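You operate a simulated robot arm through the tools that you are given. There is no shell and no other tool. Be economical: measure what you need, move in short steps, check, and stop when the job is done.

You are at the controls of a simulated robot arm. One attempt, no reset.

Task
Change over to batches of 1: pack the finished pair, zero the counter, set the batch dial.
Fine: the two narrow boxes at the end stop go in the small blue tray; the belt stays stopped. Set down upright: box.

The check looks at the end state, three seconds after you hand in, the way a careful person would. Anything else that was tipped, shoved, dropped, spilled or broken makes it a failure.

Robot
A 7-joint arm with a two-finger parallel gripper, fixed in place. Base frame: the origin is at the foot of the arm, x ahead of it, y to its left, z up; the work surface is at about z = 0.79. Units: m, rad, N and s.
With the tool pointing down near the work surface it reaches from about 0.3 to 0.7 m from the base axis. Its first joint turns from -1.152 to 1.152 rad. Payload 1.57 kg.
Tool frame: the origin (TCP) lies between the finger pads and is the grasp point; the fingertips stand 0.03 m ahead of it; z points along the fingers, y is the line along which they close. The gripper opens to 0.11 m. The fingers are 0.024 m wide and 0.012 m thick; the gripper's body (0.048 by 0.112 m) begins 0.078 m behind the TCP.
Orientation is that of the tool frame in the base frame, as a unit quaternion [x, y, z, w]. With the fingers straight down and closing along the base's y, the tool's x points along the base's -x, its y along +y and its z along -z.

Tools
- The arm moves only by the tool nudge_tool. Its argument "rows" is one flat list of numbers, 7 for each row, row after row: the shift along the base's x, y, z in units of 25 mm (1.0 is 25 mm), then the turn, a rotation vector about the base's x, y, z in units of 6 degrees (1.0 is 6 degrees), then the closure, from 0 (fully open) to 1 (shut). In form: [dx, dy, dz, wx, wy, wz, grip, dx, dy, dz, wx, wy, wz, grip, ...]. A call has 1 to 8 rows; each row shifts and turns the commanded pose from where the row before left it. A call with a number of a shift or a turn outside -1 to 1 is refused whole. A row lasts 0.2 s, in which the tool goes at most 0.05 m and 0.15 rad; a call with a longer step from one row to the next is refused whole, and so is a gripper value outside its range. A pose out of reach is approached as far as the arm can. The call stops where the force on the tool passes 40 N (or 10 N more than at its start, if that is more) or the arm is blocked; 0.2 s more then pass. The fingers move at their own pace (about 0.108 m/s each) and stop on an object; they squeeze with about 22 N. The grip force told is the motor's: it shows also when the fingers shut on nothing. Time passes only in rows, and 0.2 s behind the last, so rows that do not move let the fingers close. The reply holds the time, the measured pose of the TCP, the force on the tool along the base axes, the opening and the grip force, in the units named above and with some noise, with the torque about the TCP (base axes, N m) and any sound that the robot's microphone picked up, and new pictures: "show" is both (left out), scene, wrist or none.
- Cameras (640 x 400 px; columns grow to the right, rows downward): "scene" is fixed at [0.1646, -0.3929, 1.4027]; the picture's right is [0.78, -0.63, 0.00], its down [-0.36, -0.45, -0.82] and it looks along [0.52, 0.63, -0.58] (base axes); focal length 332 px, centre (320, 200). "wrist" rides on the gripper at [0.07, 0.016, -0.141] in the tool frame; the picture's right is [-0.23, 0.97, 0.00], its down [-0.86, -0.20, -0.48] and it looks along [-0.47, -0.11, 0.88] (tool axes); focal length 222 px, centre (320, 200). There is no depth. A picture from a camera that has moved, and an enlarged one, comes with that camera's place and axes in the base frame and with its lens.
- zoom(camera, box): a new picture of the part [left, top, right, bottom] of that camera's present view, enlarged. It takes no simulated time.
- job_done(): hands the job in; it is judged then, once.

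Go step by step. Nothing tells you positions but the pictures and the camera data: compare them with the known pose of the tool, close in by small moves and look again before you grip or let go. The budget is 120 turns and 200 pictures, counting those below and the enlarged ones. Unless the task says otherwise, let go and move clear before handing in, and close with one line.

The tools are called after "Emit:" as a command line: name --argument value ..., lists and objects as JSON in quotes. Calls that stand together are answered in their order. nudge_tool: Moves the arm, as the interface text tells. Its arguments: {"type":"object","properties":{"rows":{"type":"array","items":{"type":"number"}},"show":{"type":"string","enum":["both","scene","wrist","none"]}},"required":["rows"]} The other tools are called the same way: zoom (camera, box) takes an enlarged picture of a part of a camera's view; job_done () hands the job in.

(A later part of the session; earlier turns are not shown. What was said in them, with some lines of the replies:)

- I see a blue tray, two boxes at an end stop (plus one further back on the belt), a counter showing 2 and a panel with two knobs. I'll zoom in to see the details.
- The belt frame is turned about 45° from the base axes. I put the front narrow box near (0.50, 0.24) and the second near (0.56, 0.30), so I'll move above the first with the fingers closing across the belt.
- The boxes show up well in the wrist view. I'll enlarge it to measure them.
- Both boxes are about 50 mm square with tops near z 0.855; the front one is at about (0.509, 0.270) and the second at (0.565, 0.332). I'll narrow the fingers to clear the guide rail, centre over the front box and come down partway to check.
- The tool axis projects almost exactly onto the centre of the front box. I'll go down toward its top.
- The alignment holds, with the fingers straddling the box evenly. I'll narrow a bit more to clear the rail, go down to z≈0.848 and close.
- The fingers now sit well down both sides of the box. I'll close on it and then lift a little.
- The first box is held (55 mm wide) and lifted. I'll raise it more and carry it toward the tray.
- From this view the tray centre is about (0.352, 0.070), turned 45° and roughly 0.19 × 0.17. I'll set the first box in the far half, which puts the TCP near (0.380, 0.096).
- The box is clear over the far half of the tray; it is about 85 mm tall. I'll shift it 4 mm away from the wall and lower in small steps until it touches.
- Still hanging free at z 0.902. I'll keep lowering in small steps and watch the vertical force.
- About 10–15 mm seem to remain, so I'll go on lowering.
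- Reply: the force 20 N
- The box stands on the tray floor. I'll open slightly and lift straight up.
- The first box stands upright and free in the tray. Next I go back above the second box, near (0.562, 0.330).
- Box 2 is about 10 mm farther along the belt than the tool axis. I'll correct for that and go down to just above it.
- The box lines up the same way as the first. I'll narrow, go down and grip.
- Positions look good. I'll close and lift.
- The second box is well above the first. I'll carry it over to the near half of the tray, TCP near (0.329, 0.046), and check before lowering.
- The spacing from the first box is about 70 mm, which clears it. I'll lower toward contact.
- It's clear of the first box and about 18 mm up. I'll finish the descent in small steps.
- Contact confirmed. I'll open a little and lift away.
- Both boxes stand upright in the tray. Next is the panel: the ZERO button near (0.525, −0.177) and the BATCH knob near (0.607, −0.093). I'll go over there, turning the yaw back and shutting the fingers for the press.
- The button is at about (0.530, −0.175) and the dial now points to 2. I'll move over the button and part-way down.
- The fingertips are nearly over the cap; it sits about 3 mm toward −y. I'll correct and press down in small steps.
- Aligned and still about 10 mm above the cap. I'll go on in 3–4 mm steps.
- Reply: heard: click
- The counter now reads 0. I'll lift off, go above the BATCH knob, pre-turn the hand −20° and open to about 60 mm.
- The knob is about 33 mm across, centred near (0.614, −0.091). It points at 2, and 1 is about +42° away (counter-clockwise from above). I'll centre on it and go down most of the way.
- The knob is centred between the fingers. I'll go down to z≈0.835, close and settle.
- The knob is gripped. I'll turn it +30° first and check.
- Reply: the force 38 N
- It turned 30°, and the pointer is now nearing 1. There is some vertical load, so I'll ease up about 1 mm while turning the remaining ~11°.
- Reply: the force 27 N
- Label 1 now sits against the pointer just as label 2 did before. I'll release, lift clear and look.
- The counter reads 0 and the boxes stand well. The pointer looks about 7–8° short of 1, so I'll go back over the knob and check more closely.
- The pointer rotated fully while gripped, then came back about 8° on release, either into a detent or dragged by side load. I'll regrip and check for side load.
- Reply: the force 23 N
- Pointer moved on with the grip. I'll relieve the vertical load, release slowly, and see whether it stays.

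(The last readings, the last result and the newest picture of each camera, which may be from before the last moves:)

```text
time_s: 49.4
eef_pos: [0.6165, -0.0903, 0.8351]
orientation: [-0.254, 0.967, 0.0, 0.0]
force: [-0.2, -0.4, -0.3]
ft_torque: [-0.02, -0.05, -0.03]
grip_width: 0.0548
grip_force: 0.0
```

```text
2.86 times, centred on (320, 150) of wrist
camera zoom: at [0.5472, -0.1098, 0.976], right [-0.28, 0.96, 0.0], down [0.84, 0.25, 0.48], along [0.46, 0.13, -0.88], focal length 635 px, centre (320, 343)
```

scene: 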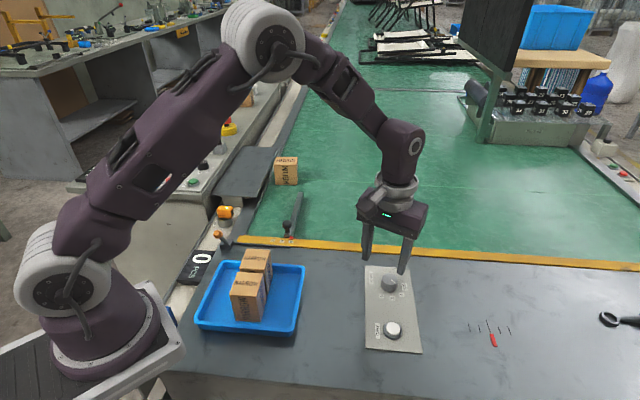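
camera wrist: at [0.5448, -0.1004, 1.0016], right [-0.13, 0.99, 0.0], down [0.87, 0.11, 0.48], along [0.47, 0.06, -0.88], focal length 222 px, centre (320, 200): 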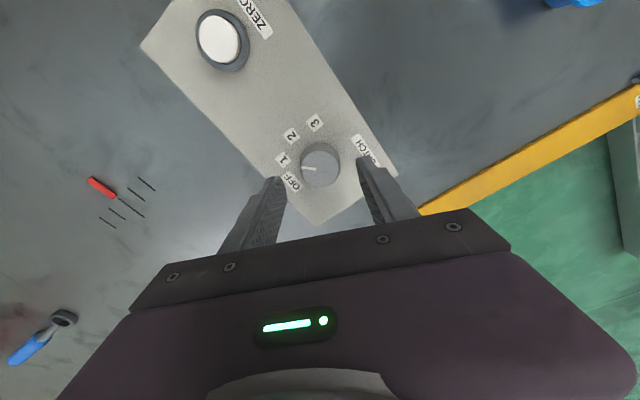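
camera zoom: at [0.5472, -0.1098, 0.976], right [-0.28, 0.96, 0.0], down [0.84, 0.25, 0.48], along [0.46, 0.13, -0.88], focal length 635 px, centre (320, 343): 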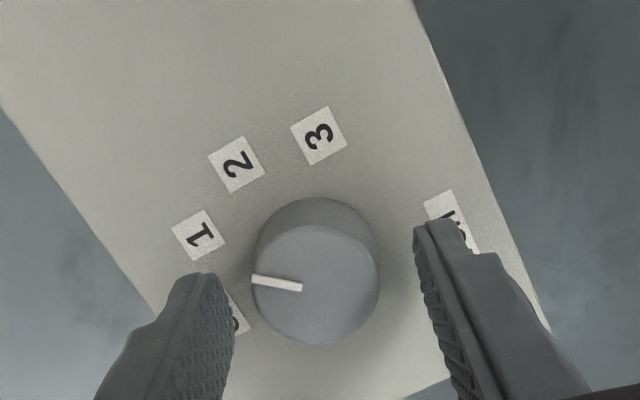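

It held this time. I'll lift clear and verify.

Emit:
nudge_tool --rows '[0, 0, 0.6, 0, 0, 0, 0.45, 0, 0, 1, 0, 0, 0, 0.45, 0, 0, 1, 0, 0, 0, 0.45, -0.8, -0.3, 1, 0, 0, 0, 0.45, -0.8, -0.3, 1, 0, 0, 0, 0.45, -0.8, -0.3, 0, 0, 0, 0, 0.45]'

Emit:
zoom --camera "scene" --box '[360, 255, 440, 305]'

Emit:
zoom --camera "wrist" --box '[240, 80, 440, 220]'

Emit:
zoom --camera "scene" --box '[170, 140, 330, 340]'

```text
time_s: 50.8
eef_pos: [0.5578, -0.1138, 0.951]
orientation: [-0.255, 0.967, -0.001, 0.0]
force: [0.3, 0.0, 0.3]
ft_torque: [0.02, 0.01, 0.01]
grip_width: 0.0604
grip_force: 0.0
camera wrist: at [0.488, -0.1333, 1.0911], right [-0.28, 0.96, 0.0], down [0.84, 0.25, 0.48], along [0.46, 0.14, -0.88], focal length 222 px, centre (320, 200)
```

scene: 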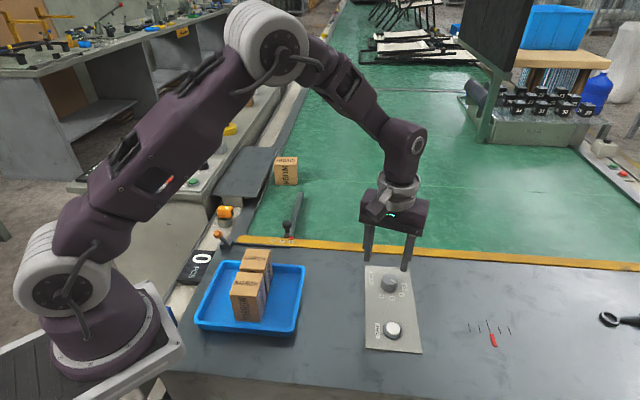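
wrist: 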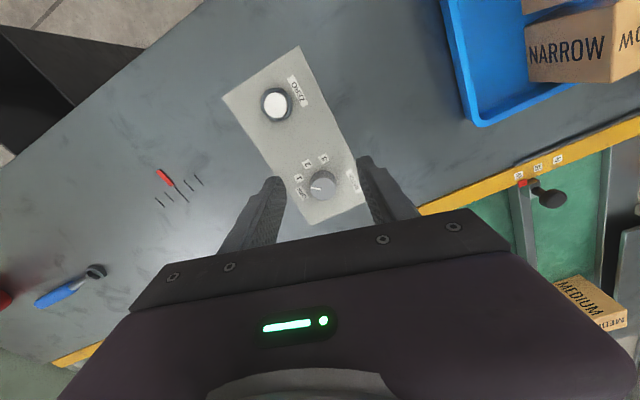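

```text
8.00 times, centred on (400, 280) of scene
camera zoom: at [0.1646, -0.3929, 1.4027], right [0.78, -0.63, 0.0], down [-0.36, -0.45, -0.82], along [0.52, 0.63, -0.58], focal length 2655 px, centre (-320, -440)
```

zoom: 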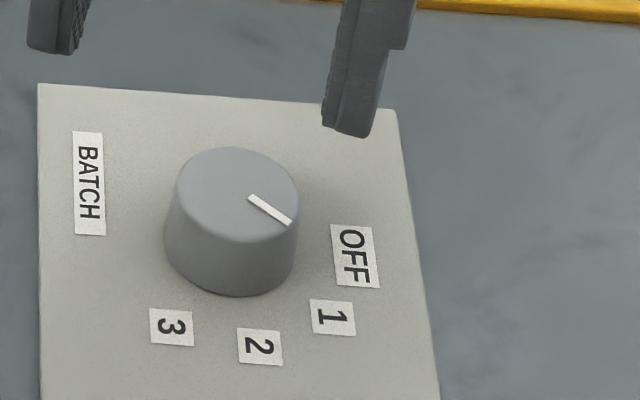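

```text
2.86 times, centred on (340, 150) of wrist
camera zoom: at [0.488, -0.1333, 1.0911], right [-0.28, 0.96, 0.0], down [0.84, 0.25, 0.48], along [0.46, 0.14, -0.88], focal length 635 px, centre (263, 343)
```

zoom: 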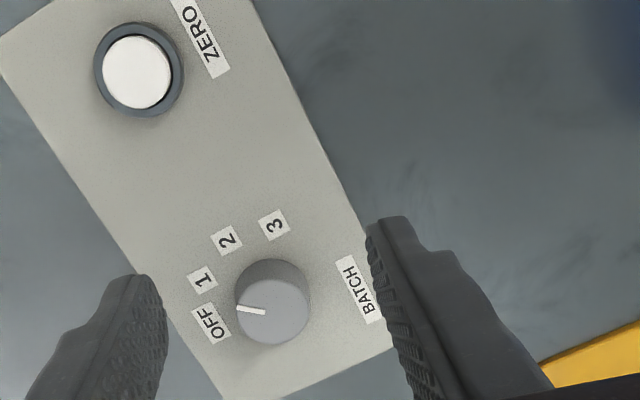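

```text
2.00 times, centred on (250, 240) of scene
camera zoom: at [0.1646, -0.3929, 1.4027], right [0.78, -0.63, 0.0], down [-0.36, -0.45, -0.82], along [0.52, 0.63, -0.58], focal length 664 px, centre (460, 120)
```

zoom: 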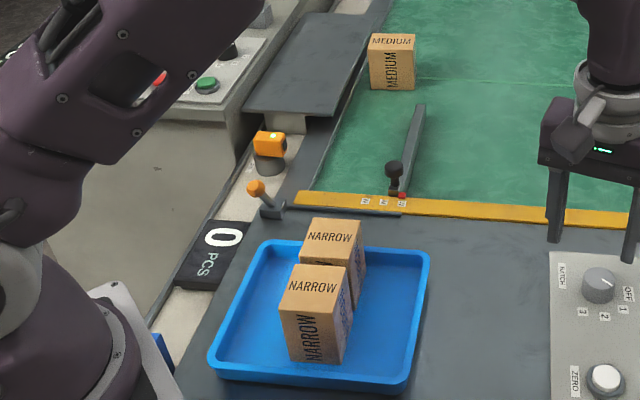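

The dial points at 1, the counter shows 0, both narrow boxes stand upright in the tray, and the gripper is open and clear of everything. I'm handing in.

Emit:
job_done

```text
The job is handed in.
```

The changeover is done: both narrow boxes are upright in the blue tray, the counter reads 0, the BATCH dial is on 1, and the belt stayed stopped.
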